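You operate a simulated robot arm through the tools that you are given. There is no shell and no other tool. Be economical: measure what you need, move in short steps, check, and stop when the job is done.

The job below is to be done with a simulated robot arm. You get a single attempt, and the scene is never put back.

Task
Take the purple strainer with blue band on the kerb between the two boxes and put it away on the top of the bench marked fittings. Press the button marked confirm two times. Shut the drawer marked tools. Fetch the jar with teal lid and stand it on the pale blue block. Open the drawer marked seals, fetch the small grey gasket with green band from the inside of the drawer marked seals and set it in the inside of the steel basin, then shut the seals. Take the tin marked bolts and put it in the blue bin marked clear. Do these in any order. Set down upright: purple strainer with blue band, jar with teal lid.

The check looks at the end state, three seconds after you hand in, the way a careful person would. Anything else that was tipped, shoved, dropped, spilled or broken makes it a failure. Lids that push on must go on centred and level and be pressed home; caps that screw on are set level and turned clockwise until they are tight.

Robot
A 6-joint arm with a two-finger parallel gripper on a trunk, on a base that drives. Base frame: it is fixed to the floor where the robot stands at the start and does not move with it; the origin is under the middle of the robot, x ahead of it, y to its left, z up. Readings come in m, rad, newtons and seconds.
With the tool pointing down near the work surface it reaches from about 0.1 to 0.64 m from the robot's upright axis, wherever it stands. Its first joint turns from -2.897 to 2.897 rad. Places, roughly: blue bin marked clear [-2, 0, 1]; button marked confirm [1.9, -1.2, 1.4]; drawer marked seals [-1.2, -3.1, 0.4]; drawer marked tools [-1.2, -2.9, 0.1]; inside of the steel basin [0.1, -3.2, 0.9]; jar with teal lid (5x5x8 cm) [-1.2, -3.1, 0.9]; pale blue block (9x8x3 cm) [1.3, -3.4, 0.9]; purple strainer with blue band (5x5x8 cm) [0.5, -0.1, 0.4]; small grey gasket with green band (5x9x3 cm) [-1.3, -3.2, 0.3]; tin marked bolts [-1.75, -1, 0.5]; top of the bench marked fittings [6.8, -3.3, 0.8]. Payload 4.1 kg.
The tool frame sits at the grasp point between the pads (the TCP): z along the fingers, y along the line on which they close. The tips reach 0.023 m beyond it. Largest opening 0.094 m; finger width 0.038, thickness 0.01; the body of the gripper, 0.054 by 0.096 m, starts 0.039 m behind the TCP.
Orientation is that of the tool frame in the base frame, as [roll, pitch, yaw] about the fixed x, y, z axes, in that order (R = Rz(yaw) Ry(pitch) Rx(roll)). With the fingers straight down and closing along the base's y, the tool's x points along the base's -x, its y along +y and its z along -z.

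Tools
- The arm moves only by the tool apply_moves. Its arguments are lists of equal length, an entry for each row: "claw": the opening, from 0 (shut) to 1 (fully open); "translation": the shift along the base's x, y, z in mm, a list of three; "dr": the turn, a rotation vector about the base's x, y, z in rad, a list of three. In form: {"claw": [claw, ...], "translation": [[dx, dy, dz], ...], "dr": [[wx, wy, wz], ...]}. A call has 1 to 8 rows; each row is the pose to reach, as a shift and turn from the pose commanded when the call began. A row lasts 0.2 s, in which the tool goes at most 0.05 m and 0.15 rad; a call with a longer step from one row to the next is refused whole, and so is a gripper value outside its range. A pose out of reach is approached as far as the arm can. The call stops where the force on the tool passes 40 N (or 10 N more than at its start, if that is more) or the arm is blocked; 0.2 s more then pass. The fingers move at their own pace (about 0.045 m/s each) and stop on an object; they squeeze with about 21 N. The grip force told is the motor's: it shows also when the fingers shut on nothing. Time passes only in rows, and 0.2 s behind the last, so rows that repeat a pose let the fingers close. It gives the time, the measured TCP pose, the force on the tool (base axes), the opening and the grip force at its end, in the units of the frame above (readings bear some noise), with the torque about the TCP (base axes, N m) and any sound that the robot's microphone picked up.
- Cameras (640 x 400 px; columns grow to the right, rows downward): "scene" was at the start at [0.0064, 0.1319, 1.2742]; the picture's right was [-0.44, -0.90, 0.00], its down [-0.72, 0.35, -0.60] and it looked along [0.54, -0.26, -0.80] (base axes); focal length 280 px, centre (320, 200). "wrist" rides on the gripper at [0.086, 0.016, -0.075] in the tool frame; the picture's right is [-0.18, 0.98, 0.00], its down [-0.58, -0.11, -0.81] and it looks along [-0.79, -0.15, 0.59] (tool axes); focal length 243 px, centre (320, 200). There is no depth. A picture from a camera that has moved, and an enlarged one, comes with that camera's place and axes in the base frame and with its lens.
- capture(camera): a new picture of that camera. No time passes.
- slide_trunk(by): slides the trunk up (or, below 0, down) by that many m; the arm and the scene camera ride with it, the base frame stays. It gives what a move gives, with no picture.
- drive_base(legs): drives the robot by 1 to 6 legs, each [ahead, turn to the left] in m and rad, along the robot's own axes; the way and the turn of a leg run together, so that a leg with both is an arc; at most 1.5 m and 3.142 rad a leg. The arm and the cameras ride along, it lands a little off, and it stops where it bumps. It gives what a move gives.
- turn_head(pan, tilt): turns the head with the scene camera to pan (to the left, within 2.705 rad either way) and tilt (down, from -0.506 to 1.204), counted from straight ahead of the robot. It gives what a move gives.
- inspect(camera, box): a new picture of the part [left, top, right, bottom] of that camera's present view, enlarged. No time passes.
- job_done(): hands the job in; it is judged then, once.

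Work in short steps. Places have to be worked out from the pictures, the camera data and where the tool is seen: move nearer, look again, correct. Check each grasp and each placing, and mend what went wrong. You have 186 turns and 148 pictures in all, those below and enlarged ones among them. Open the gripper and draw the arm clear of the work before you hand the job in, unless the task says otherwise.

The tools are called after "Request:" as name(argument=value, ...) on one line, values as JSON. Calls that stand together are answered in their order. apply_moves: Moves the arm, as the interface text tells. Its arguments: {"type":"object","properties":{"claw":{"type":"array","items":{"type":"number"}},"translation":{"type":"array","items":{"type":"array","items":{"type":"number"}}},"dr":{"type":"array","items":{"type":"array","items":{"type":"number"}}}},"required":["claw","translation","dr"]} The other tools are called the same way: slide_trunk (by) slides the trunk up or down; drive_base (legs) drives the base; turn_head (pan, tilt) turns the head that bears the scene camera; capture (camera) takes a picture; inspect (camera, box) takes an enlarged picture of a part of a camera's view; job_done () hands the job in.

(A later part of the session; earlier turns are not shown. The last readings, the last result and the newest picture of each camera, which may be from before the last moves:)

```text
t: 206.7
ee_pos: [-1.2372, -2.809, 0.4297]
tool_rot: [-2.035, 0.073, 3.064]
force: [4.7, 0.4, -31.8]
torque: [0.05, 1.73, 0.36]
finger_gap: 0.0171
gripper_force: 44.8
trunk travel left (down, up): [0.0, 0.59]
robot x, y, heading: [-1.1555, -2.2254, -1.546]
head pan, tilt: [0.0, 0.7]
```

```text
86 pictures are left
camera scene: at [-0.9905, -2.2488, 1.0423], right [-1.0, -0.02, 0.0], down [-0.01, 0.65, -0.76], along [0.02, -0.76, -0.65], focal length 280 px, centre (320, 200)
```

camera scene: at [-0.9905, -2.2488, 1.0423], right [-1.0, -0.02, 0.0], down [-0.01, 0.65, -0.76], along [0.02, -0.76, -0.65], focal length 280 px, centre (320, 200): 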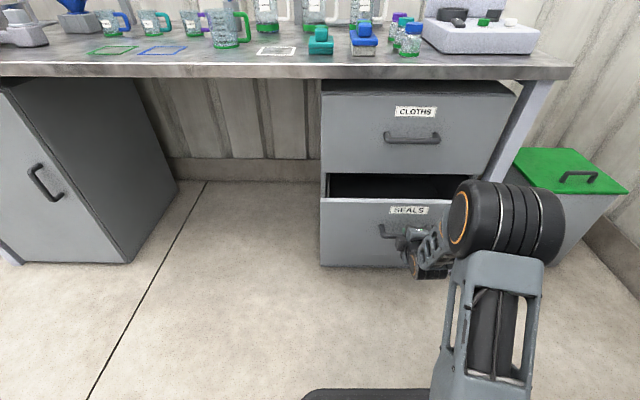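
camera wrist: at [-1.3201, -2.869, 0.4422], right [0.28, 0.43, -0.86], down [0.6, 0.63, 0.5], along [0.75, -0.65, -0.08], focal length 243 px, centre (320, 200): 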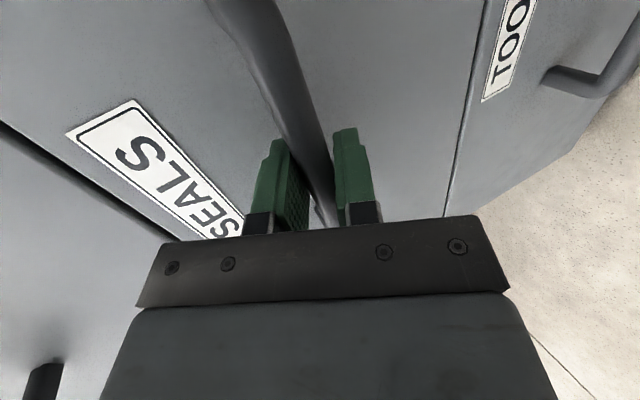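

It opens smoothly (0.14 m). I continue, easing the tool 4 mm lower to relieve the vertical load.

Request:
apply_moves(claw=[0, 0, 0, 0, 0, 0, 0], translation=[[0, 15, -3], [0, 35, -4], [0, 55, -4], [0, 75, -4], [0, 95, -4], [0, 115, -4], [0, 130, -4]], dr=[[0, 0, 0], [0, 0, 0], [0, 0, 0], [0, 0, 0], [0, 0, 0], [0, 0, 0], [0, 0, 0]])

Request:
capture(camera="scene")

```text
t: 208.3
ee_pos: [-1.2377, -2.6814, 0.4289]
tool_rot: [-2.027, 0.07, 3.069]
force: [12.3, 0.1, 2.3]
torque: [0.12, 1.07, 2.0]
finger_gap: 0.017
gripper_force: 45.3
trunk travel left (down, up): [0.0, 0.59]
robot x, y, heading: [-1.1604, -2.2236, -1.548]
head pan, tilt: [0.0, 0.7]
```

```text
85 pictures are left
camera scene: at [-0.9899, -2.2468, 1.0426], right [-1.0, -0.02, 0.0], down [-0.01, 0.64, -0.77], along [0.02, -0.76, -0.64], focal length 280 px, centre (320, 200)
```

scene: 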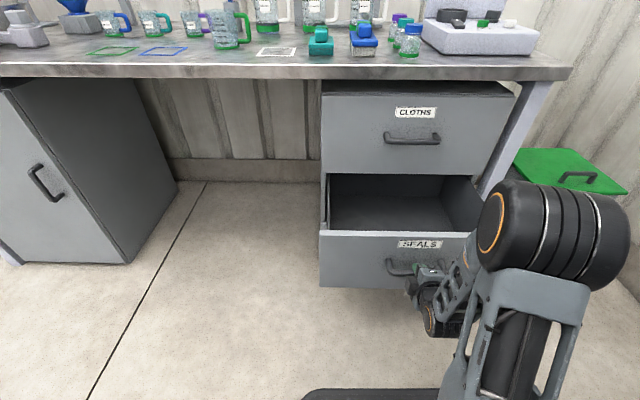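

Open 0.27 m. I release the bar, back off, then raise for a look inside.

Request:
apply_moves(claw=[0.58, 0.58, 0.58, 0.58, 0.58, 0.58, 0.58, 0.58], translation=[[0, 0, 0], [0, 0, 0], [0, 0, 0], [0, 15, 2], [0, 35, 5], [0, 60, 30], [0, 80, 70], [0, 90, 110]], dr=[[0, 0, 0], [0, 0, 0], [0, 0, 0], [0, 0, 0], [0, 0, 0], [0, 0, 0], [0, 0, 0], [0, 0, 0]])

Request:
slide_trunk(by=0.35)

Request:
turn_head(pan=0.0, tilt=0.9)

Request:
capture(camera="scene")

```text
t: 210.1
ee_pos: [-1.2758, -2.6671, 0.5453]
tool_rot: [-2.029, 0.073, 3.067]
force: [-0.8, -0.5, -0.9]
torque: [-0.02, 0.0, -0.01]
finger_gap: 0.0546
gripper_force: 0.1
out of reach, approached as far as the arm can: row 4, 5, 6, 7, 8
trunk travel left (down, up): [0.0, 0.59]
robot x, y, heading: [-1.1558, -2.2231, -1.549]
head pan, tilt: [0.0, 0.7]
```

```text
t: 213.5
ee_pos: [-1.275, -2.6672, 0.8959]
tool_rot: [-2.028, 0.072, 3.068]
force: [0.9, 0.8, -0.4]
torque: [-0.01, 0.01, -0.02]
finger_gap: 0.0547
gripper_force: 0.0
trunk travel left (down, up): [-0.35, 0.24]
robot x, y, heading: [-1.159, -2.2221, -1.546]
head pan, tilt: [0.0, 0.7]
```

```text
t: 214.2
ee_pos: [-1.2753, -2.6666, 0.8951]
tool_rot: [-2.028, 0.071, 3.065]
force: [-0.3, -0.2, 0.1]
torque: [0.01, -0.01, 0.02]
finger_gap: 0.0546
gripper_force: 0.1
trunk travel left (down, up): [-0.35, 0.24]
robot x, y, heading: [-1.1586, -2.2211, -1.549]
head pan, tilt: [0.0, 0.901]
```

```text
84 pictures are left
camera scene: at [-0.9906, -2.2374, 1.3764], right [-1.0, -0.02, 0.0], down [-0.02, 0.78, -0.62], along [0.01, -0.62, -0.78], focal length 280 px, centre (320, 200)
```

scene: 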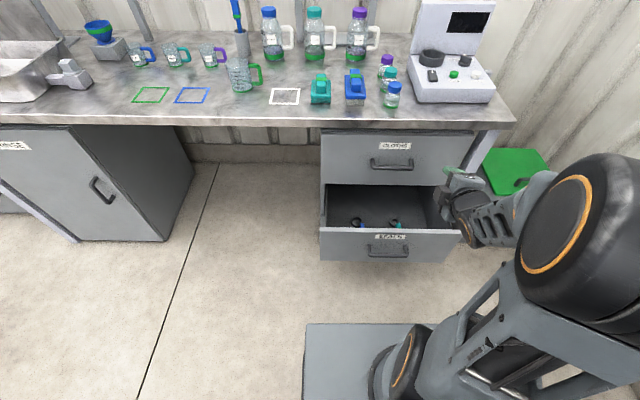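

Two ring-like parts show near the drawer front. I zoom in.

Request:
inspect(camera="scene", box=[310, 170, 470, 270])

```text
4.00 times, centred on (390, 220) of scene
camera zoom: at [-0.9906, -2.2374, 1.3764], right [-1.0, -0.02, 0.0], down [-0.02, 0.78, -0.62], along [0.01, -0.62, -0.78], focal length 1120 px, centre (40, 120)
```

zoom: 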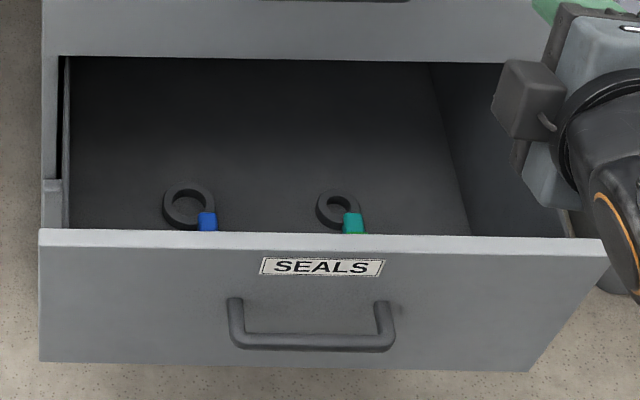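

The green-banded small gasket's band is at about (-1.333, -2.935), on the drawer floor z≈0.30. I return the tool to nearly straight down (leaning 0.25 rad), fingers closing along x.

Request:
apply_moves(claw=[0.6, 0.6, 0.6, 0.6, 0.6, 0.6, 0.6], translation=[[0, 0, 5], [0, 0, 10], [0, 0, 15], [0, 0, 20], [0, 0, 25], [0, 0, 30], [0, 0, 30]], dr=[[0.14, 0, 0], [0.28, 0, 0], [0.42, 0, 0], [0.56, 0, 0], [0.7, 0, 0], [0.84, 0, 0], [0.86, 0, 0]])

Request:
apply_moves(claw=[0.6, 0.6, 0.6, 0.6, 0.6, 0.6, 0.6, 0.6], translation=[[0, 0, 0], [0, 0, 0], [0, 0, 0], [0, 0, 0], [0, 0, 0], [0, 0, 0], [0, 0, 0], [0, 0, 0]], dr=[[0, -0.034, -0.136], [0, -0.068, -0.272], [0, -0.102, -0.408], [0, -0.136, -0.544], [0, -0.17, -0.68], [0, -0.204, -0.816], [0, -0.238, -0.952], [0, -0.272, -1.088]])

Request:
apply_moves(claw=[0.6, 0.6, 0.6, 0.6], translation=[[0, 0, 0], [0, 0, 0], [0, 0, 0], [0, 0, 0]], dr=[[0, -0.034, -0.136], [0, -0.068, -0.272], [0, -0.102, -0.408], [0, -0.108, -0.43]])

Request:
drive_base(legs=[[0.08, 0]])

Request:
capture(camera="wrist")

```text
t: 215.8
ee_pos: [-1.3001, -2.652, 0.8981]
tool_rot: [-2.815, 0.068, 3.061]
force: [0.6, 0.6, 0.2]
torque: [-0.02, 0.02, -0.03]
finger_gap: 0.0562
gripper_force: 0.1
out of reach, approached as far as the arm can: row 3, 5, 6, 7
trunk travel left (down, up): [-0.35, 0.24]
robot x, y, heading: [-1.1573, -2.2225, -1.545]
head pan, tilt: [0.0, 0.901]
```

```text
t: 217.6
ee_pos: [-1.3177, -2.6387, 0.8789]
tool_rot: [-2.997, 0.328, 1.947]
force: [0.4, 0.1, -0.5]
torque: [-0.03, 0.02, -0.01]
finger_gap: 0.0565
gripper_force: 0.0
out of reach, approached as far as the arm can: row 2, 3, 4, 5, 6, 7, 8
trunk travel left (down, up): [-0.35, 0.24]
robot x, y, heading: [-1.157, -2.2214, -1.548]
head pan, tilt: [0.0, 0.901]
```

```text
t: 218.6
ee_pos: [-1.3293, -2.6307, 0.8687]
tool_rot: [-3.133, 0.364, 1.479]
force: [0.7, -0.5, -0.1]
torque: [0.0, 0.02, 0.01]
finger_gap: 0.0563
gripper_force: 0.1
out of reach, approached as far as the arm can: row 2, 3, 4
trunk travel left (down, up): [-0.35, 0.24]
robot x, y, heading: [-1.1557, -2.2234, -1.551]
head pan, tilt: [0.0, 0.901]
```

```text
t: 219.7
ee_pos: [-1.3287, -2.7097, 0.8685]
tool_rot: [-3.132, 0.361, 1.478]
force: [0.1, 0.1, 0.2]
torque: [-0.02, 0.01, 0.0]
finger_gap: 0.0564
gripper_force: 0.1
trunk travel left (down, up): [-0.35, 0.24]
robot x, y, heading: [-1.1574, -2.3015, -1.545]
head pan, tilt: [0.0, 0.901]
```

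```text
82 pictures are left
camera wrist: at [-1.3026, -2.6052, 0.907], right [0.96, -0.26, 0.06], down [-0.12, -0.25, 0.96], along [-0.24, -0.93, -0.27], focal length 243 px, centre (320, 200)
```

wrist: 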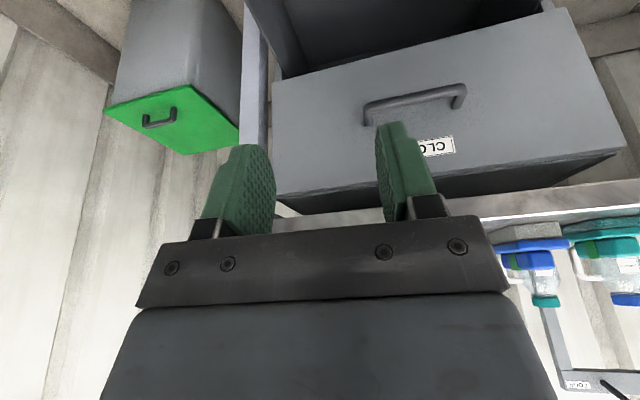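

Tool leans 0.36 rad; I straighten slightly, move toward over the drawer and lower to look inside.

Request:
apply_moves(claw=[0.7, 0.7, 0.7, 0.7, 0.7, 0.7, 0.7], translation=[[0, -20, -30], [0, -40, -60], [0, -60, -90], [0, -80, -120], [0, -100, -150], [0, -120, -180], [0, -135, -215]], dr=[[0.03, 0, 0.02], [0.06, 0, 0.04], [0.09, 0, 0.06], [0.12, 0, 0.08], [0.14, 0, 0.09], [0.15, 0, 0.09], [0.15, 0, 0.09]])

Request:
capture(camera="wrist")

Request:
capture(camera="scene")

```text
t: 221.3
ee_pos: [-1.3303, -2.8367, 0.6485]
tool_rot: [3.136, 0.233, 1.573]
force: [0.6, 0.3, 0.0]
torque: [0.03, 0.02, 0.04]
finger_gap: 0.0656
gripper_force: 0.0
out of reach, approached as far as the arm can: row 3, 4, 5, 6, 7
trunk travel left (down, up): [-0.35, 0.24]
robot x, y, heading: [-1.1562, -2.3031, -1.544]
head pan, tilt: [0.0, 0.901]
```

```text
81 pictures are left
camera wrist: at [-1.3152, -2.7349, 0.7002], right [0.98, -0.18, 0.05], down [-0.11, -0.38, 0.92], along [-0.14, -0.91, -0.39], focal length 243 px, centre (320, 200)
```

wrist: 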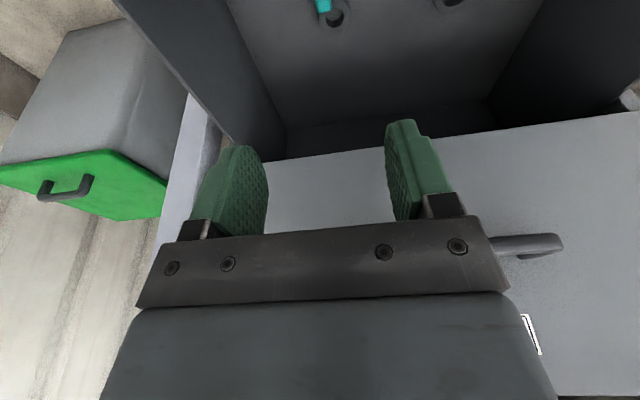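

```text
80 pictures are left
camera scene: at [-0.9891, -2.3166, 1.3764], right [-1.0, -0.02, 0.0], down [-0.02, 0.78, -0.62], along [0.01, -0.62, -0.78], focal length 280 px, centre (320, 200)
```

scene: 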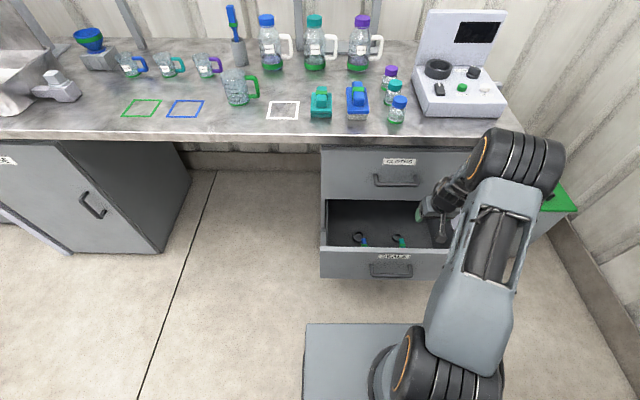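

Request:
inspect(camera="scene", box=[340, 210, 440, 270])

```text
6.40 times, centred on (390, 240) of scene
camera zoom: at [-0.9891, -2.3166, 1.3764], right [-1.0, -0.02, 0.0], down [-0.02, 0.78, -0.62], along [0.01, -0.62, -0.78], focal length 1792 px, centre (-128, -56)
```

zoom: 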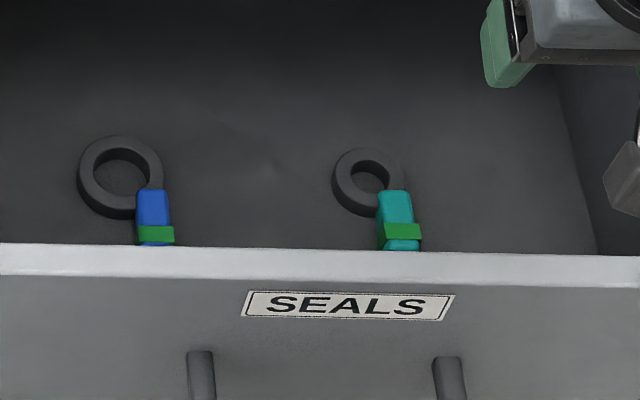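

The teal block with the green band on the small ring is the target: block at about (-1.335, -2.92). I shift over it, then lower with the trunk.

Request:
apply_moves(claw=[0.65, 0.65, 0.65, 0.65], translation=[[-2, -25, 0], [-5, -50, 0], [-5, -75, 0], [-5, -82, 0]], dr=[[0, 0, 0], [0, 0, 0], [0, 0, 0], [0, 0, 0]])

Request:
slide_trunk(by=-0.2)

Request:
capture(camera="wrist")

Request:
capture(camera="scene")

```text
t: 222.3
ee_pos: [-1.3387, -2.8934, 0.6404]
tool_rot: [3.11, 0.253, 1.571]
force: [0.1, 0.4, 0.3]
torque: [0.0, 0.01, 0.02]
finger_gap: 0.0608
gripper_force: 0.1
out of reach, approached as far as the arm can: row 1, 2, 3, 4
trunk travel left (down, up): [-0.35, 0.24]
robot x, y, heading: [-1.1582, -2.3032, -1.546]
head pan, tilt: [0.0, 0.901]
```

```text
t: 223.9
ee_pos: [-1.3386, -2.8948, 0.4856]
tool_rot: [3.109, 0.259, 1.573]
force: [-0.3, -0.7, 10.9]
torque: [1.22, -0.07, -0.03]
finger_gap: 0.0612
gripper_force: 0.1
trunk travel left (down, up): [-0.191, 0.399]
robot x, y, heading: [-1.1558, -2.3058, -1.551]
head pan, tilt: [0.0, 0.901]
stopped: the force on the tool passed its limit at 52 N (the readings are from after the stop); the commanded pose is now the measured one
```

```text
78 pictures are left
camera wrist: at [-1.3258, -2.7922, 0.5349], right [0.98, -0.17, 0.08], down [-0.13, -0.36, 0.92], along [-0.13, -0.92, -0.37], focal length 243 px, centre (320, 200)
```

wrist: 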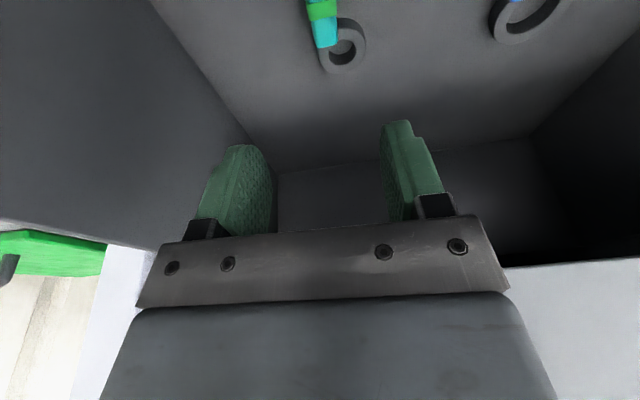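

```text
77 pictures are left
camera scene: at [-0.989, -2.3162, 1.217], right [-1.0, -0.02, 0.0], down [-0.02, 0.78, -0.62], along [0.01, -0.62, -0.78], focal length 280 px, centre (320, 200)
```

scene: 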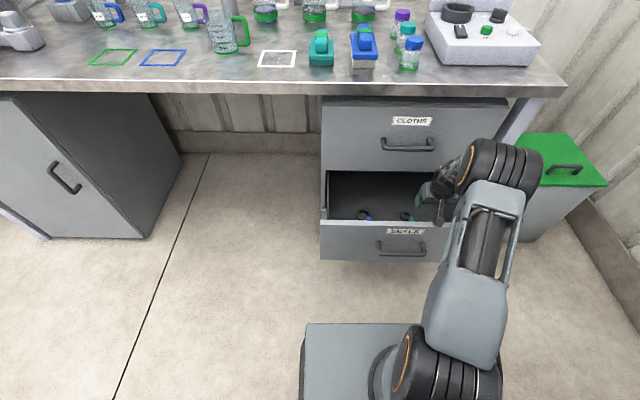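

The camera housing touched the drawer's front panel (contact lies ~0.11 m behind the TCP), and the pose is near max reach. I raise out, back off, and re-approach with the base aligned to the gasket and closer.

Request:
slide_trunk(by=0.3)

Request:
capture(camera="scene")

Request:
drive_base(legs=[[-0.36, 0], [0, -0.4], [0.45, 0], [0, 0.38]])

Request:
capture(camera="scene")

```text
t: 226.9
ee_pos: [-1.3394, -2.8939, 0.7844]
tool_rot: [3.109, 0.257, 1.57]
force: [-0.1, -1.3, -0.3]
torque: [-0.02, -0.04, -0.02]
finger_gap: 0.061
gripper_force: 0.0
trunk travel left (down, up): [-0.491, 0.099]
robot x, y, heading: [-1.1531, -2.3034, -1.549]
head pan, tilt: [0.0, 0.901]
```

```text
76 pictures are left
camera scene: at [-0.9892, -2.3169, 1.5174], right [-1.0, -0.02, 0.0], down [-0.02, 0.78, -0.62], along [0.02, -0.62, -0.78], focal length 280 px, centre (320, 200)
```

scene: 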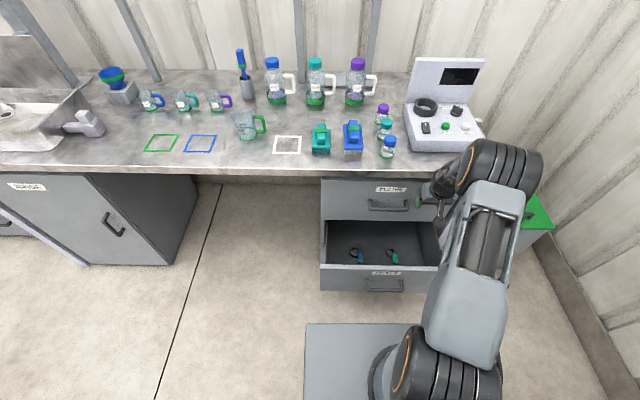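

```text
t: 233.7
ee_pos: [-1.585, -2.9302, 0.7852]
tool_rot: [3.111, 0.258, 1.449]
force: [0.1, -0.2, 1.0]
torque: [-0.02, 0.0, 0.0]
finger_gap: 0.0611
gripper_force: 0.1
trunk travel left (down, up): [-0.491, 0.099]
robot x, y, heading: [-1.3348, -2.3633, -1.653]
head pan, tilt: [0.0, 0.901]
stopped in leg 4: the force on the tool passed its limit at 64 N (the readings are from after the stop); the commanded pose is now the measured one
```

```text
75 pictures are left
camera scene: at [-1.1703, -2.3942, 1.5175], right [-1.0, 0.08, 0.0], down [0.06, 0.78, -0.62], along [-0.05, -0.62, -0.78], focal length 280 px, centre (320, 200)
```

scene: 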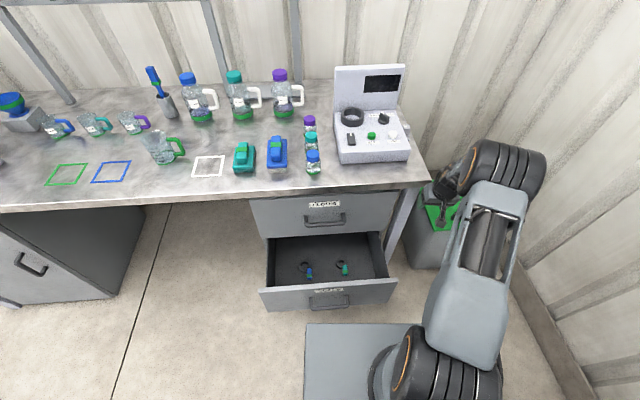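

While turning, the tool touched the bench's end; everything still stands. I back away and then straighten up.

Request:
drive_base(legs=[[-0.3, 0], [0, 0.082]])

Request:
apply_moves(claw=[0.65, 0.65, 0.65, 0.65, 0.65, 0.65], translation=[[35, 5, 0], [70, 10, 0], [105, 15, 0], [140, 20, 0], [170, 20, 0], [190, 20, 0]], dr=[[0, 0, 0.02], [0.03, 0, 0.04], [0.06, 0, 0.05], [0.09, 0, 0.05], [0.12, 0, 0.05], [0.13, 0, 0.05]])

Request:
capture(camera="scene")

```text
t: 236.3
ee_pos: [-1.5147, -2.6433, 0.7835]
tool_rot: [3.11, 0.259, 1.527]
force: [0.6, -0.8, -0.9]
torque: [0.0, 0.03, 0.02]
finger_gap: 0.0611
gripper_force: 0.1
trunk travel left (down, up): [-0.491, 0.099]
robot x, y, heading: [-1.3101, -2.0608, -1.573]
head pan, tilt: [0.0, 0.901]
```

```text
t: 237.7
ee_pos: [-1.3379, -2.6064, 0.7748]
tool_rot: [3.057, 0.158, 1.575]
force: [0.2, -0.3, 0.1]
torque: [-0.04, 0.06, -0.02]
finger_gap: 0.061
gripper_force: 0.0
out of reach, approached as far as the arm can: row 3, 4, 5, 6
trunk travel left (down, up): [-0.491, 0.099]
robot x, y, heading: [-1.3063, -2.0574, -1.572]
head pan, tilt: [0.0, 0.901]
```

```text
74 pictures are left
camera scene: at [-1.1442, -2.0777, 1.5175], right [-1.0, 0.0, 0.0], down [0.0, 0.78, -0.62], along [0.0, -0.62, -0.78], focal length 280 px, centre (320, 200)
```

scene: 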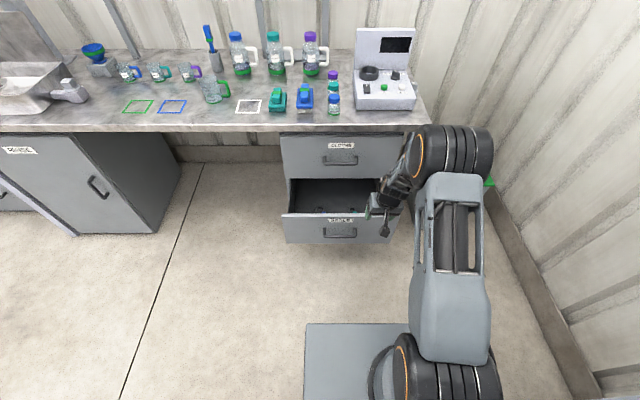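

Now aligned (x≈-1.31). I correct the slight sideways lean and check reachability slightly nearer to the robot.

Request:
apply_moves(claw=[0.65, 0.65, 0.65, 0.65], translation=[[0, 20, 0], [0, 40, 10], [0, 60, 20], [0, 60, 20]], dr=[[0.01, 0.03, 0], [0.03, 0.06, 0], [0.05, 0.086, 0], [0.05, 0.086, 0]])

Request:
slide_trunk(by=-0.15)

Request:
drive_base(legs=[[0.3, 0]])

Request:
capture(camera="wrist")

Request:
capture(camera="scene")

```text
t: 238.7
ee_pos: [-1.3427, -2.5412, 0.778]
tool_rot: [3.093, 0.136, 1.587]
force: [-0.4, -0.5, -0.5]
torque: [-0.01, 0.01, -0.01]
finger_gap: 0.0608
gripper_force: 0.1
out of reach, approached as far as the arm can: row 1, 2, 3, 4
trunk travel left (down, up): [-0.491, 0.099]
robot x, y, heading: [-1.3126, -2.0622, -1.578]
head pan, tilt: [0.0, 0.901]
```

```text
t: 240.4
ee_pos: [-1.3423, -2.5417, 0.6288]
tool_rot: [3.094, 0.14, 1.586]
force: [-0.1, 0.0, 0.1]
torque: [0.02, -0.01, 0.01]
finger_gap: 0.0611
gripper_force: 0.2
trunk travel left (down, up): [-0.341, 0.249]
robot x, y, heading: [-1.3107, -2.058, -1.575]
head pan, tilt: [0.0, 0.901]
```

```text
t: 242.4
ee_pos: [-1.3425, -2.8336, 0.6288]
tool_rot: [3.094, 0.138, 1.588]
force: [-0.1, -0.3, 0.6]
torque: [0.01, 0.0, -0.01]
finger_gap: 0.0611
gripper_force: 0.0
trunk travel left (down, up): [-0.341, 0.249]
robot x, y, heading: [-1.31, -2.3492, -1.573]
head pan, tilt: [0.0, 0.901]
```

```text
73 pictures are left
camera wrist: at [-1.3321, -2.7378, 0.69], right [0.98, -0.16, 0.07], down [-0.14, -0.47, 0.87], along [-0.11, -0.87, -0.48], focal length 243 px, centre (320, 200)
```

wrist: 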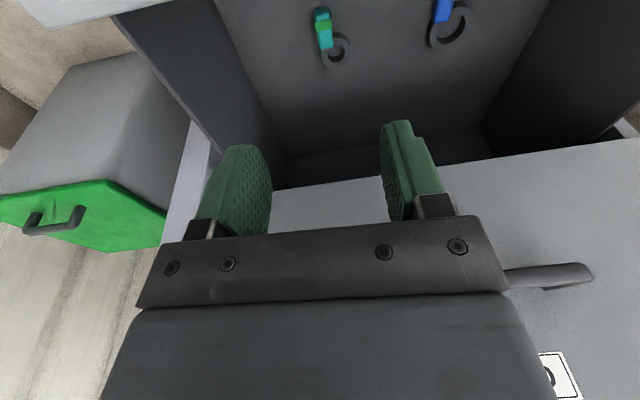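

```text
72 pictures are left
camera scene: at [-1.1441, -2.3694, 1.3674], right [-1.0, 0.0, 0.0], down [0.0, 0.78, -0.62], along [0.0, -0.62, -0.78], focal length 280 px, centre (320, 200)
```

scene: 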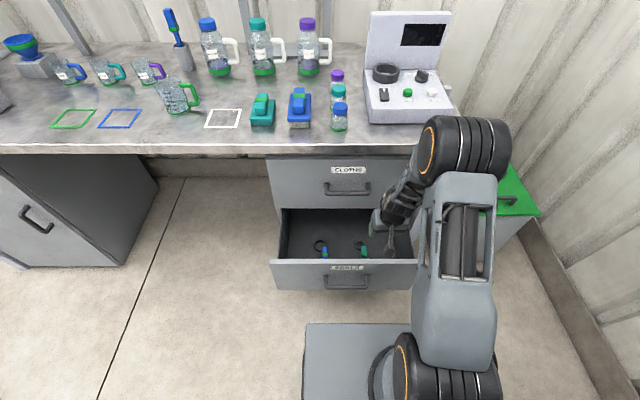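

Block confirmed at (-1.332, -2.92). I shift the gripper over it at this height.

Request:
apply_moves(claw=[0.65, 0.65, 0.65, 0.65], translation=[[4, -30, 0], [8, -60, 0], [11, -85, 0], [11, -88, 0]], dr=[[0, 0.02, 0], [0, 0.04, 0], [0, 0.04, 0], [0, 0.04, 0]])

Request:
slide_trunk(by=-0.15)

Request:
capture(camera="wrist")

Request:
capture(camera="scene")

```text
t: 243.4
ee_pos: [-1.3291, -2.9031, 0.6188]
tool_rot: [3.072, 0.189, 1.587]
force: [0.3, 0.0, -0.2]
torque: [0.0, 0.03, -0.02]
finger_gap: 0.0609
gripper_force: 0.1
out of reach, approached as far as the arm can: row 1, 2, 3, 4
trunk travel left (down, up): [-0.341, 0.249]
robot x, y, heading: [-1.3093, -2.351, -1.575]
head pan, tilt: [0.0, 0.901]
```

```text
t: 245.1
ee_pos: [-1.3292, -2.9074, 0.4763]
tool_rot: [3.07, 0.198, 1.587]
force: [0.6, -0.6, 11.6]
torque: [1.34, 0.0, -0.03]
finger_gap: 0.0613
gripper_force: 0.0
trunk travel left (down, up): [-0.192, 0.398]
robot x, y, heading: [-1.3112, -2.352, -1.572]
head pan, tilt: [0.0, 0.901]
stopped: the force on the tool passed its limit at 49 N (the readings are from after the stop); the commanded pose is now the measured one
```

```text
71 pictures are left
camera wrist: at [-1.3213, -2.8071, 0.5318], right [0.98, -0.15, 0.11], down [-0.16, -0.42, 0.89], along [-0.09, -0.9, -0.43], focal length 243 px, centre (320, 200)
```

wrist: 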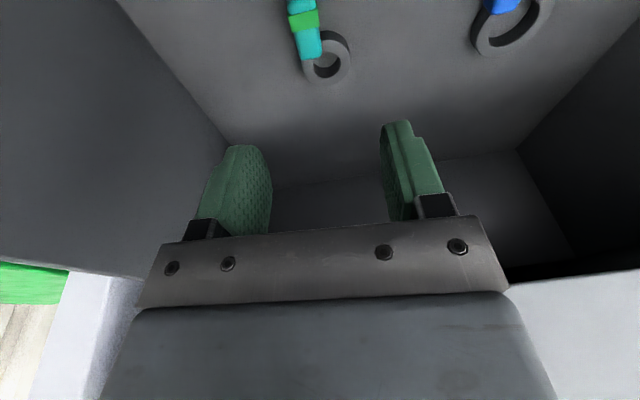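

```text
70 pictures are left
camera scene: at [-1.1441, -2.3689, 1.2186], right [-1.0, 0.0, 0.0], down [0.0, 0.78, -0.62], along [0.0, -0.62, -0.78], focal length 280 px, centre (320, 200)
```

scene: 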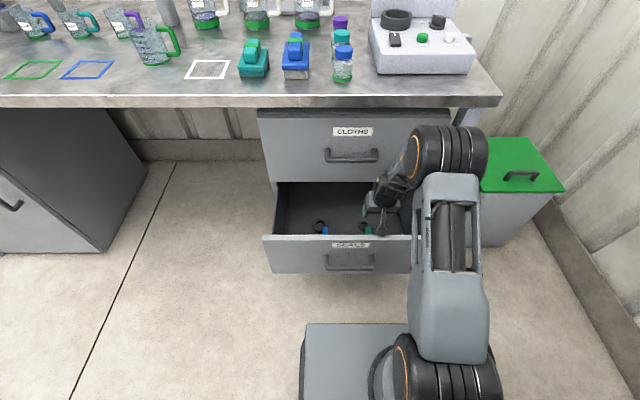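

Same stop, contact about 0.115 m behind the TCP. I zoom in to see what touches.

Request:
inspect(camera="scene", box=[330, 160, 430, 260])

```text
4.00 times, centred on (380, 210) of scene
camera zoom: at [-1.1441, -2.3689, 1.2186], right [-1.0, 0.0, 0.0], down [0.0, 0.78, -0.62], along [0.0, -0.62, -0.78], focal length 1120 px, centre (80, 160)
```

zoom: 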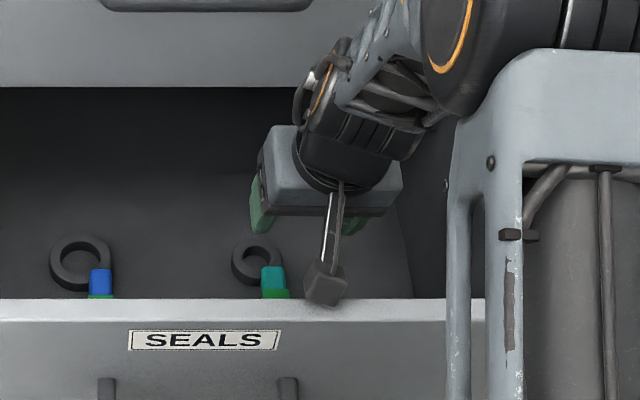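

The camera box on its stalk rests on the drawer's front edge. I'll rise, set the tool vertical, and use the fingertips inside the front panel to pull the drawer a bit further out.

Request:
slide_trunk(by=0.04)

Request:
apply_moves(claw=[0.4, 0, 0, 0, 0], translation=[[0, 10, 0], [0, 20, 0], [0, 30, 0], [0, 40, 0], [0, 45, 0]], dr=[[0.05, 0.02, 0], [0.1, 0.04, 0], [0.15, 0.06, 0], [0.19, 0.07, 0], [0.19, 0.07, 0]])

Request:
inspect(camera="scene", box=[330, 160, 430, 260])

```text
t: 245.9
ee_pos: [-1.332, -2.906, 0.5142]
tool_rot: [3.071, 0.195, 1.586]
force: [0.3, -0.7, 0.5]
torque: [-0.04, 0.02, 0.02]
finger_gap: 0.0609
gripper_force: 0.1
trunk travel left (down, up): [-0.232, 0.358]
robot x, y, heading: [-1.3127, -2.3533, -1.569]
head pan, tilt: [0.0, 0.901]
```

```text
t: 247.1
ee_pos: [-1.3332, -2.85, 0.5008]
tool_rot: [3.058, 0.082, 1.592]
force: [0.0, -0.8, -0.6]
torque: [-0.04, -0.01, 0.01]
finger_gap: 0.0001
gripper_force: 20.8
out of reach, approached as far as the arm can: row 1, 2, 3, 4, 5
trunk travel left (down, up): [-0.232, 0.358]
robot x, y, heading: [-1.3126, -2.351, -1.566]
head pan, tilt: [0.0, 0.901]
```

```text
4.00 times, centred on (380, 210) of scene
camera zoom: at [-1.1441, -2.3696, 1.2586], right [-1.0, 0.0, 0.0], down [0.0, 0.78, -0.62], along [0.0, -0.62, -0.78], focal length 1120 px, centre (80, 160)
```

zoom: 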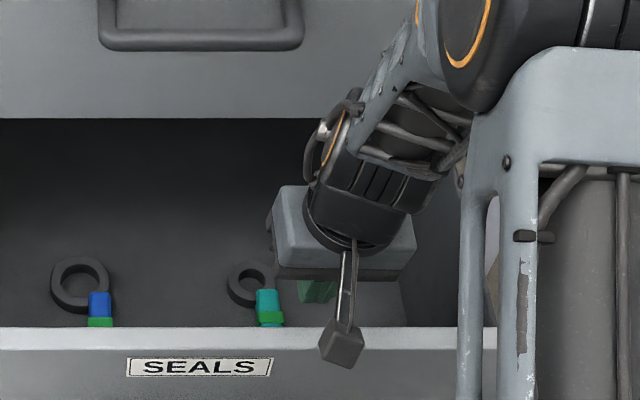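

Camera now clears the panel top and the fingertips are inside below the rim. I draw +y to hook the panel and pull it further out, watching force.

Request:
apply_moves(claw=[0, 0, 0, 0, 0, 0, 0, 0], translation=[[0, 12, 0], [0, 24, 0], [0, 36, 0], [0, 48, 0], [0, 60, 0], [0, 72, 0], [0, 84, 0], [0, 95, 0]], dr=[[0, 0, 0], [0, 0, 0], [0, 0, 0], [0, 0, 0], [0, 0, 0], [0, 0, 0], [0, 0, 0], [0, 0, 0]])

Request:
capture(camera="scene")

```text
t: 248.9
ee_pos: [-1.3328, -2.7555, 0.5007]
tool_rot: [3.057, 0.079, 1.594]
force: [-1.3, 0.0, 0.1]
torque: [0.02, 0.0, 0.03]
finger_gap: 0.0
gripper_force: 21.2
trunk travel left (down, up): [-0.232, 0.358]
robot x, y, heading: [-1.3086, -2.3526, -1.573]
head pan, tilt: [0.0, 0.901]
```

```text
67 pictures are left
camera scene: at [-1.1441, -2.3697, 1.2586], right [-1.0, 0.0, 0.0], down [0.0, 0.78, -0.62], along [0.0, -0.62, -0.78], focal length 280 px, centre (320, 200)
```

scene: 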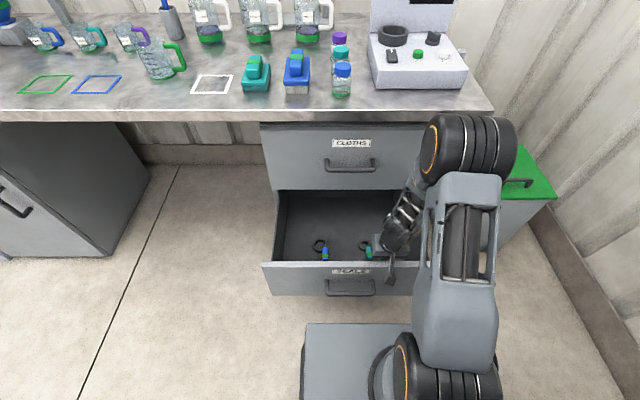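

It pulled out another ~0.05 m. A further 35 mm.

Request:
apply_moves(claw=[0, 0, 0, 0], translation=[[0, 10, 0], [0, 20, 0], [0, 30, 0], [0, 38, 0]], dr=[[0, 0, 0], [0, 0, 0], [0, 0, 0], [0, 0, 0]])

Request:
apply_moves(claw=[0, 0, 0.3, 0.6, 0.6, 0.6], translation=[[0, -20, 0], [0, -40, 0], [0, -40, 30], [0, -40, 60], [0, -40, 90], [0, -40, 120]], dr=[[0, 0, 0], [0, 0, 0], [0, 0, 0], [0, 0, 0], [0.03, 0.04, 0], [0.06, 0.08, 0]])

Request:
capture(camera="wrist")

Request:
inspect(camera="scene", box=[250, 180, 450, 320])

```text
t: 249.9
ee_pos: [-1.3328, -2.7191, 0.501]
tool_rot: [3.057, 0.081, 1.59]
force: [0.0, -0.1, 0.5]
torque: [0.02, -0.01, 0.02]
finger_gap: 0.0
gripper_force: 20.8
trunk travel left (down, up): [-0.232, 0.358]
robot x, y, heading: [-1.3113, -2.3523, -1.572]
head pan, tilt: [0.0, 0.901]
```

```text
t: 251.3
ee_pos: [-1.3331, -2.7509, 0.5779]
tool_rot: [3.071, 0.067, 1.594]
force: [0.2, 0.1, 0.3]
torque: [0.02, -0.01, 0.01]
finger_gap: 0.0565
gripper_force: 0.0
out of reach, approached as far as the arm can: row 5, 6
trunk travel left (down, up): [-0.232, 0.358]
robot x, y, heading: [-1.3125, -2.3523, -1.571]
head pan, tilt: [0.0, 0.901]
```

```text
66 pictures are left
camera wrist: at [-1.325, -2.6593, 0.6466], right [0.98, -0.16, 0.08], down [-0.16, -0.53, 0.83], along [-0.09, -0.83, -0.55], focal length 243 px, centre (320, 200)
```

wrist: 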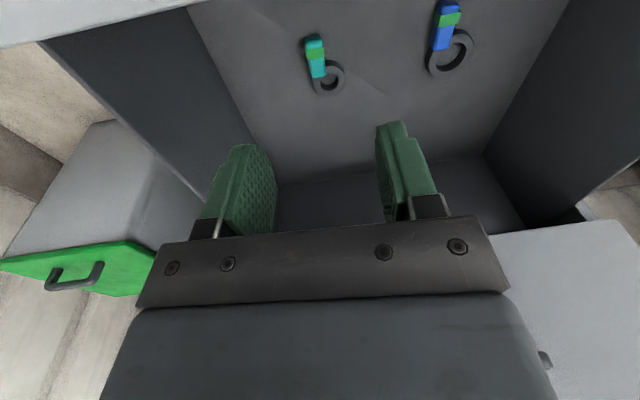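

```text
2.86 times, centred on (350, 250) of scene
camera zoom: at [-1.1441, -2.3696, 1.2586], right [-1.0, 0.0, 0.0], down [0.0, 0.78, -0.62], along [0.0, -0.62, -0.78], focal length 800 px, centre (234, 57)
```

zoom: 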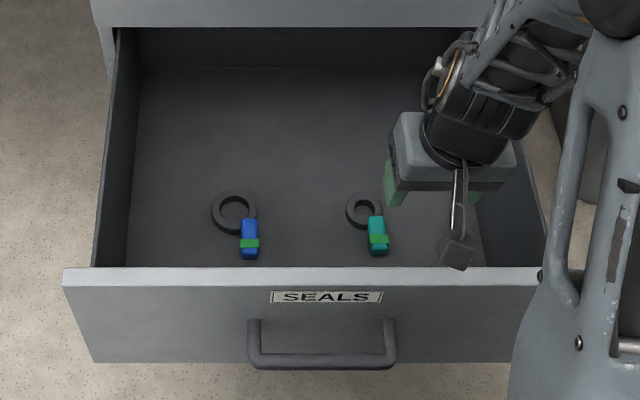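

Now plenty of room: block centre at (-1.327, -2.822), panel inner face y≈-2.70. I move over it and lower by trunk.

Request:
apply_moves(claw=[0.6, 0.6, 0.6, 0.6], translation=[[2, -25, 0], [4, -50, 0], [5, -75, 0], [5, -78, 0]], dr=[[0, 0, 0], [0, 0, 0], [0, 0, 0], [0, 0, 0]])

Request:
slide_trunk(by=-0.16)

Request:
capture(camera="wrist")

Request:
inspect(camera="scene", box=[250, 180, 450, 320])

```text
t: 252.3
ee_pos: [-1.3288, -2.8218, 0.5664]
tool_rot: [3.041, 0.08, 1.594]
force: [-0.1, 0.1, 0.6]
torque: [0.03, 0.02, 0.01]
finger_gap: 0.0566
gripper_force: 0.0
out of reach, approached as far as the arm can: row 2, 3, 4
trunk travel left (down, up): [-0.232, 0.358]
robot x, y, heading: [-1.3119, -2.3509, -1.57]
head pan, tilt: [0.0, 0.901]
```

```text
t: 254.2
ee_pos: [-1.3279, -2.82, 0.4075]
tool_rot: [3.042, 0.081, 1.591]
force: [-0.2, -0.3, 0.7]
torque: [0.02, 0.04, -0.01]
finger_gap: 0.0565
gripper_force: 0.1
trunk travel left (down, up): [-0.072, 0.518]
robot x, y, heading: [-1.3125, -2.351, -1.567]
head pan, tilt: [0.0, 0.901]
```

```text
64 pictures are left
camera wrist: at [-1.3225, -2.7284, 0.476], right [0.98, -0.15, 0.11], down [-0.18, -0.52, 0.83], along [-0.07, -0.84, -0.54], focal length 243 px, centre (320, 200)
```

wrist: 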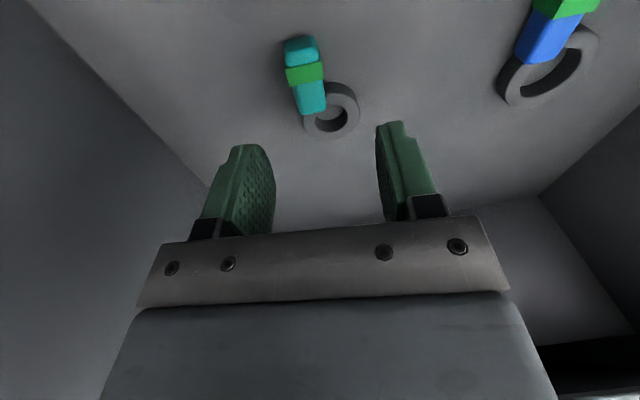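

```text
2.86 times, centred on (350, 250) of scene
camera zoom: at [-1.1441, -2.3696, 1.0987], right [-1.0, 0.0, 0.0], down [0.0, 0.78, -0.62], along [0.0, -0.62, -0.78], focal length 800 px, centre (234, 57)
```

zoom: 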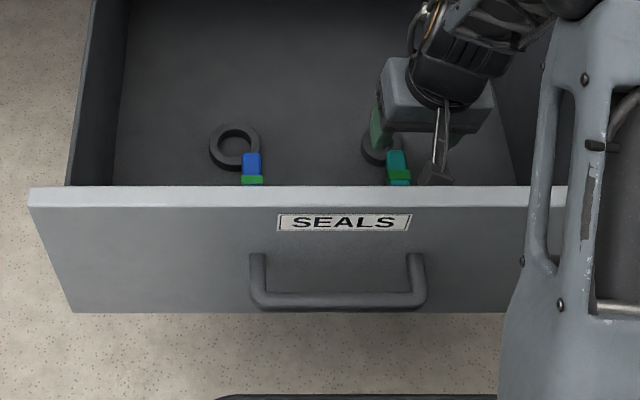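

Aligned: block at x≈-1.328, y≈-2.82. I lower a further 60 mm by trunk and then the rest by arm.

Request:
slide_trunk(by=-0.06)

Request:
apply_moves(claw=[0.6, 0.6, 0.6, 0.6], translation=[[0, -3, -5], [0, -3, -10], [0, -3, -15], [0, -3, -20]], dr=[[0, 0, 0], [0, 0, 0], [0, 0, 0], [0, 0, 0]])

Request:
capture(camera="wrist")

```text
t: 255.2
ee_pos: [-1.3278, -2.821, 0.3476]
tool_rot: [3.042, 0.08, 1.592]
force: [-0.2, 0.4, 1.0]
torque: [0.0, 0.01, -0.03]
finger_gap: 0.0565
gripper_force: 0.1
trunk travel left (down, up): [-0.012, 0.578]
robot x, y, heading: [-1.3097, -2.3524, -1.571]
head pan, tilt: [0.0, 0.901]
```

```text
t: 256.2
ee_pos: [-1.3279, -2.8255, 0.3285]
tool_rot: [3.042, 0.084, 1.592]
force: [0.5, -0.8, 11.1]
torque: [0.16, 0.41, 0.01]
finger_gap: 0.0561
gripper_force: 0.2
trunk travel left (down, up): [-0.012, 0.578]
robot x, y, heading: [-1.3099, -2.3556, -1.568]
head pan, tilt: [0.0, 0.901]
```

```text
62 pictures are left
camera wrist: at [-1.3225, -2.7324, 0.3963], right [0.98, -0.15, 0.11], down [-0.18, -0.52, 0.84], along [-0.07, -0.84, -0.54], focal length 243 px, centre (320, 200)
```

wrist: 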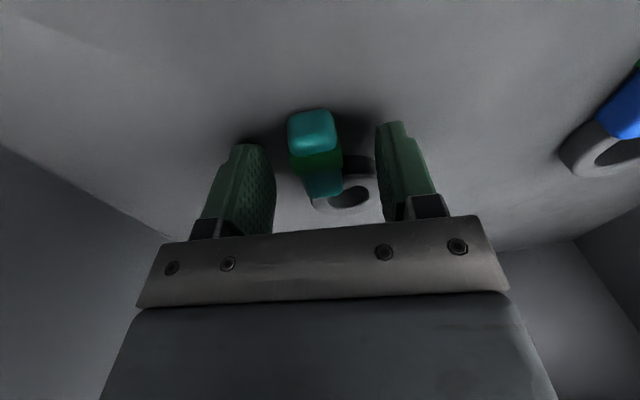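

A fingertip just touches the drawer floor; the block lies between the pads. I lift 2 mm and close.

Request:
apply_moves(claw=[0.6, 0, 0, 0, 0, 0], translation=[[0, 0, 3], [0, 0, 3], [0, 0, 3], [0, 0, 3], [0, 0, 3], [0, 0, 3]], dr=[[0, 0, 0], [0, 0, 0], [0, 0, 0], [0, 0, 0], [0, 0, 0], [0, 0, 0]])

Request:
apply_moves(claw=[0, 0, 0, 0, 0], translation=[[0, 0, 5], [0, 0, 10], [0, 0, 20], [0, 0, 30], [0, 0, 35]], dr=[[0, 0, 0], [0, 0, 0], [0, 0, 0], [0, 0, 0], [0, 0, 0]])

Request:
capture(camera="wrist")

```text
t: 257.6
ee_pos: [-1.3285, -2.8229, 0.3308]
tool_rot: [3.04, 0.078, 1.593]
force: [-0.6, -0.5, 0.2]
torque: [-0.02, 0.04, 0.02]
finger_gap: 0.0253
gripper_force: 21.0
trunk travel left (down, up): [-0.012, 0.578]
robot x, y, heading: [-1.3111, -2.3521, -1.571]
head pan, tilt: [0.0, 0.901]
```

```text
t: 258.8
ee_pos: [-1.3285, -2.8226, 0.3643]
tool_rot: [3.032, 0.085, 1.592]
force: [0.1, -0.2, 0.0]
torque: [0.03, -0.04, -0.03]
finger_gap: 0.0252
gripper_force: 20.6
trunk travel left (down, up): [-0.012, 0.578]
robot x, y, heading: [-1.3088, -2.3516, -1.568]
head pan, tilt: [0.0, 0.901]
```

```text
61 pictures are left
camera wrist: at [-1.3231, -2.7307, 0.4327], right [0.98, -0.15, 0.12], down [-0.19, -0.52, 0.84], along [-0.06, -0.84, -0.54], focal length 243 px, centre (320, 200)
```

wrist: 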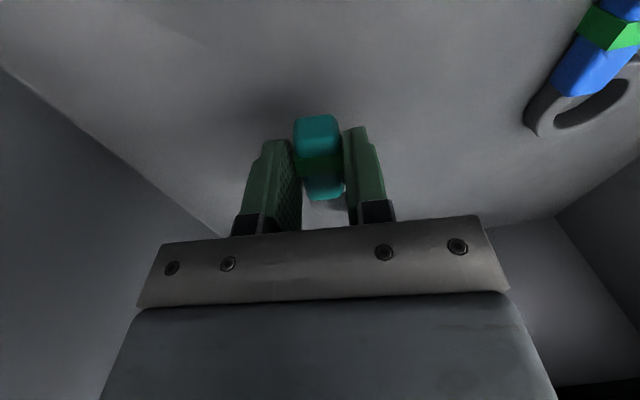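

The gasket is held. I raise well clear, back off, and drive to the basin near x=0.1.

Request:
slide_trunk(by=0.4)

Request:
drive_base(legs=[[-0.3, 0], [0, 1.571], [1.41, 0], [0, -1.571]])

Request:
slide_trunk(by=0.17)

Request:
capture(camera="scene")

Request:
capture(camera="wrist")

```text
t: 262.6
ee_pos: [-1.3294, -2.8236, 0.7651]
tool_rot: [3.032, 0.084, 1.591]
force: [-0.5, 0.3, 0.1]
torque: [-0.01, 0.0, 0.01]
finger_gap: 0.0237
gripper_force: 20.8
trunk travel left (down, up): [-0.412, 0.178]
robot x, y, heading: [-1.308, -2.3525, -1.572]
head pan, tilt: [0.0, 0.901]
```

```text
t: 279.0
ee_pos: [0.0817, -2.5324, 0.7641]
tool_rot: [3.031, 0.084, 1.557]
force: [0.6, 0.5, -0.8]
torque: [0.02, 0.03, -0.01]
finger_gap: 0.0209
gripper_force: 21.0
trunk travel left (down, up): [-0.412, 0.178]
robot x, y, heading: [0.1171, -2.0631, -1.6]
head pan, tilt: [0.0, 0.901]
```

```text
t: 280.9
ee_pos: [0.0811, -2.5328, 0.9347]
tool_rot: [3.033, 0.084, 1.556]
force: [0.1, -0.5, -0.9]
torque: [0.0, -0.01, -0.03]
finger_gap: 0.0209
gripper_force: 20.7
trunk travel left (down, up): [-0.582, 0.008]
robot x, y, heading: [0.1155, -2.0642, -1.607]
head pan, tilt: [0.0, 0.901]
```

```text
60 pictures are left
camera scene: at [0.2811, -2.0859, 1.6086], right [-1.0, 0.04, 0.0], down [0.03, 0.78, -0.62], along [-0.02, -0.62, -0.78], focal length 280 px, centre (320, 200)
```

scene: 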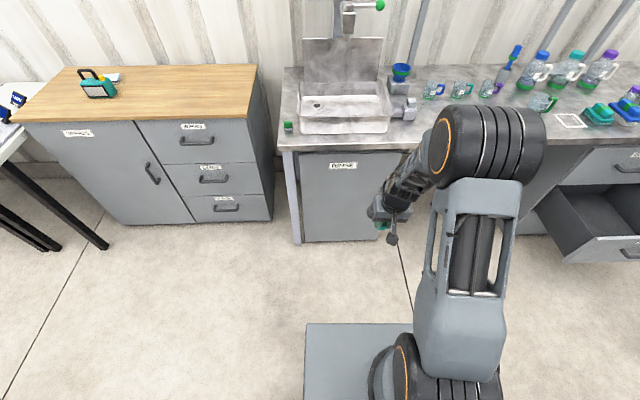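

```text
59 pictures are left
camera wrist: at [0.0898, -2.4407, 1.0026], right [0.97, -0.19, 0.12], down [-0.2, -0.51, 0.84], along [-0.09, -0.84, -0.54], focal length 243 px, centre (320, 200)
```

wrist: 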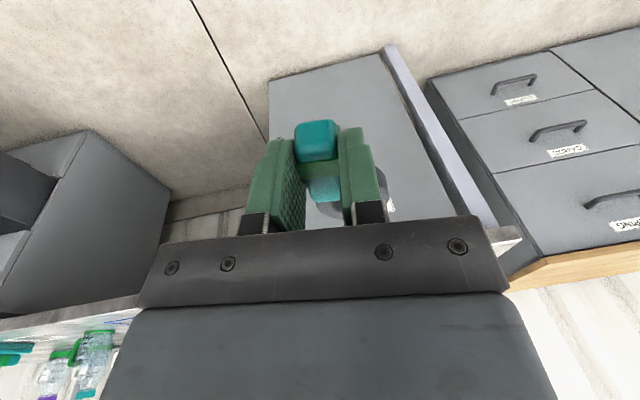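

Basin interior is around (0.13, -3.2), rim ≈0.94. I raise the arm 0.12 and drive up to the bench.

Request:
apply_moves(claw=[0, 0, 0, 0, 0], translation=[[0, 0, 25], [0, 0, 50], [0, 0, 75], [0, 0, 100], [0, 0, 120]], dr=[[0, 0, 0], [0, 0, 0], [0, 0, 0], [0, 0, 0], [0, 0, 0]])

Request:
drive_base(legs=[[0.45, 0.03]])

Request:
capture(camera="scene")

Request:
capture(camera="wrist")

```text
t: 282.1
ee_pos: [0.0782, -2.5265, 1.039]
tool_rot: [2.98, 0.108, 1.554]
force: [-0.3, 1.0, 0.0]
torque: [0.01, -0.03, 0.0]
finger_gap: 0.0208
gripper_force: 20.8
out of reach, approached as far as the arm can: row 2, 3, 4, 5
trunk travel left (down, up): [-0.582, 0.008]
robot x, y, heading: [0.1177, -2.0628, -1.604]
head pan, tilt: [0.0, 0.901]
```

```text
t: 284.9
ee_pos: [0.0811, -2.976, 1.0391]
tool_rot: [2.98, 0.107, 1.58]
force: [0.6, -0.3, -0.3]
torque: [0.03, -0.01, 0.0]
finger_gap: 0.0207
gripper_force: 20.9
trunk travel left (down, up): [-0.582, 0.008]
robot x, y, heading: [0.1063, -2.5095, -1.581]
head pan, tilt: [0.0, 0.901]
```

```text
58 pictures are left
camera scene: at [0.2715, -2.5315, 1.6086], right [-1.0, 0.01, 0.0], down [0.01, 0.78, -0.62], along [-0.01, -0.62, -0.78], focal length 280 px, centre (320, 200)
```

scene: 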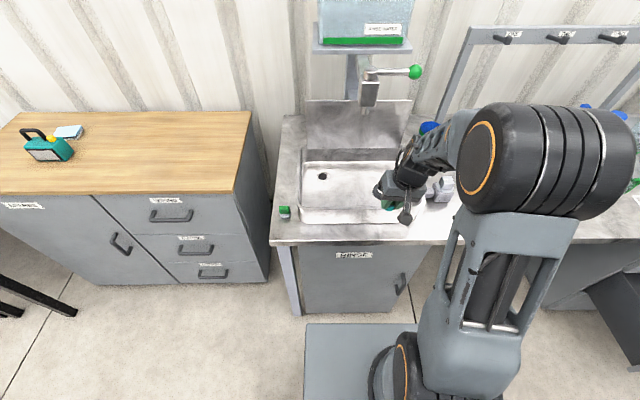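

```text
57 pictures are left
camera wrist: at [0.0836, -2.8826, 1.1047], right [0.97, -0.16, 0.18], down [-0.23, -0.5, 0.84], along [-0.04, -0.85, -0.52], focal length 243 px, centre (320, 200)
```

wrist: 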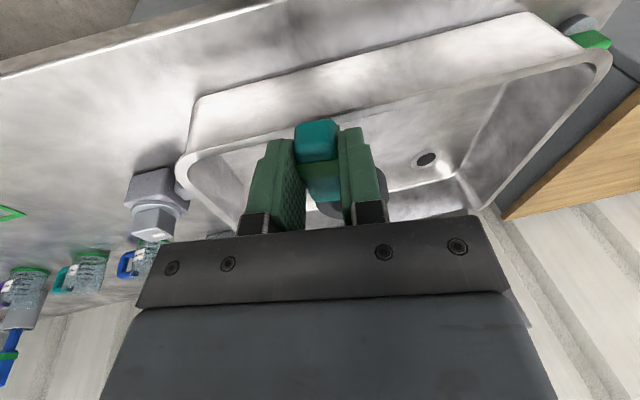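

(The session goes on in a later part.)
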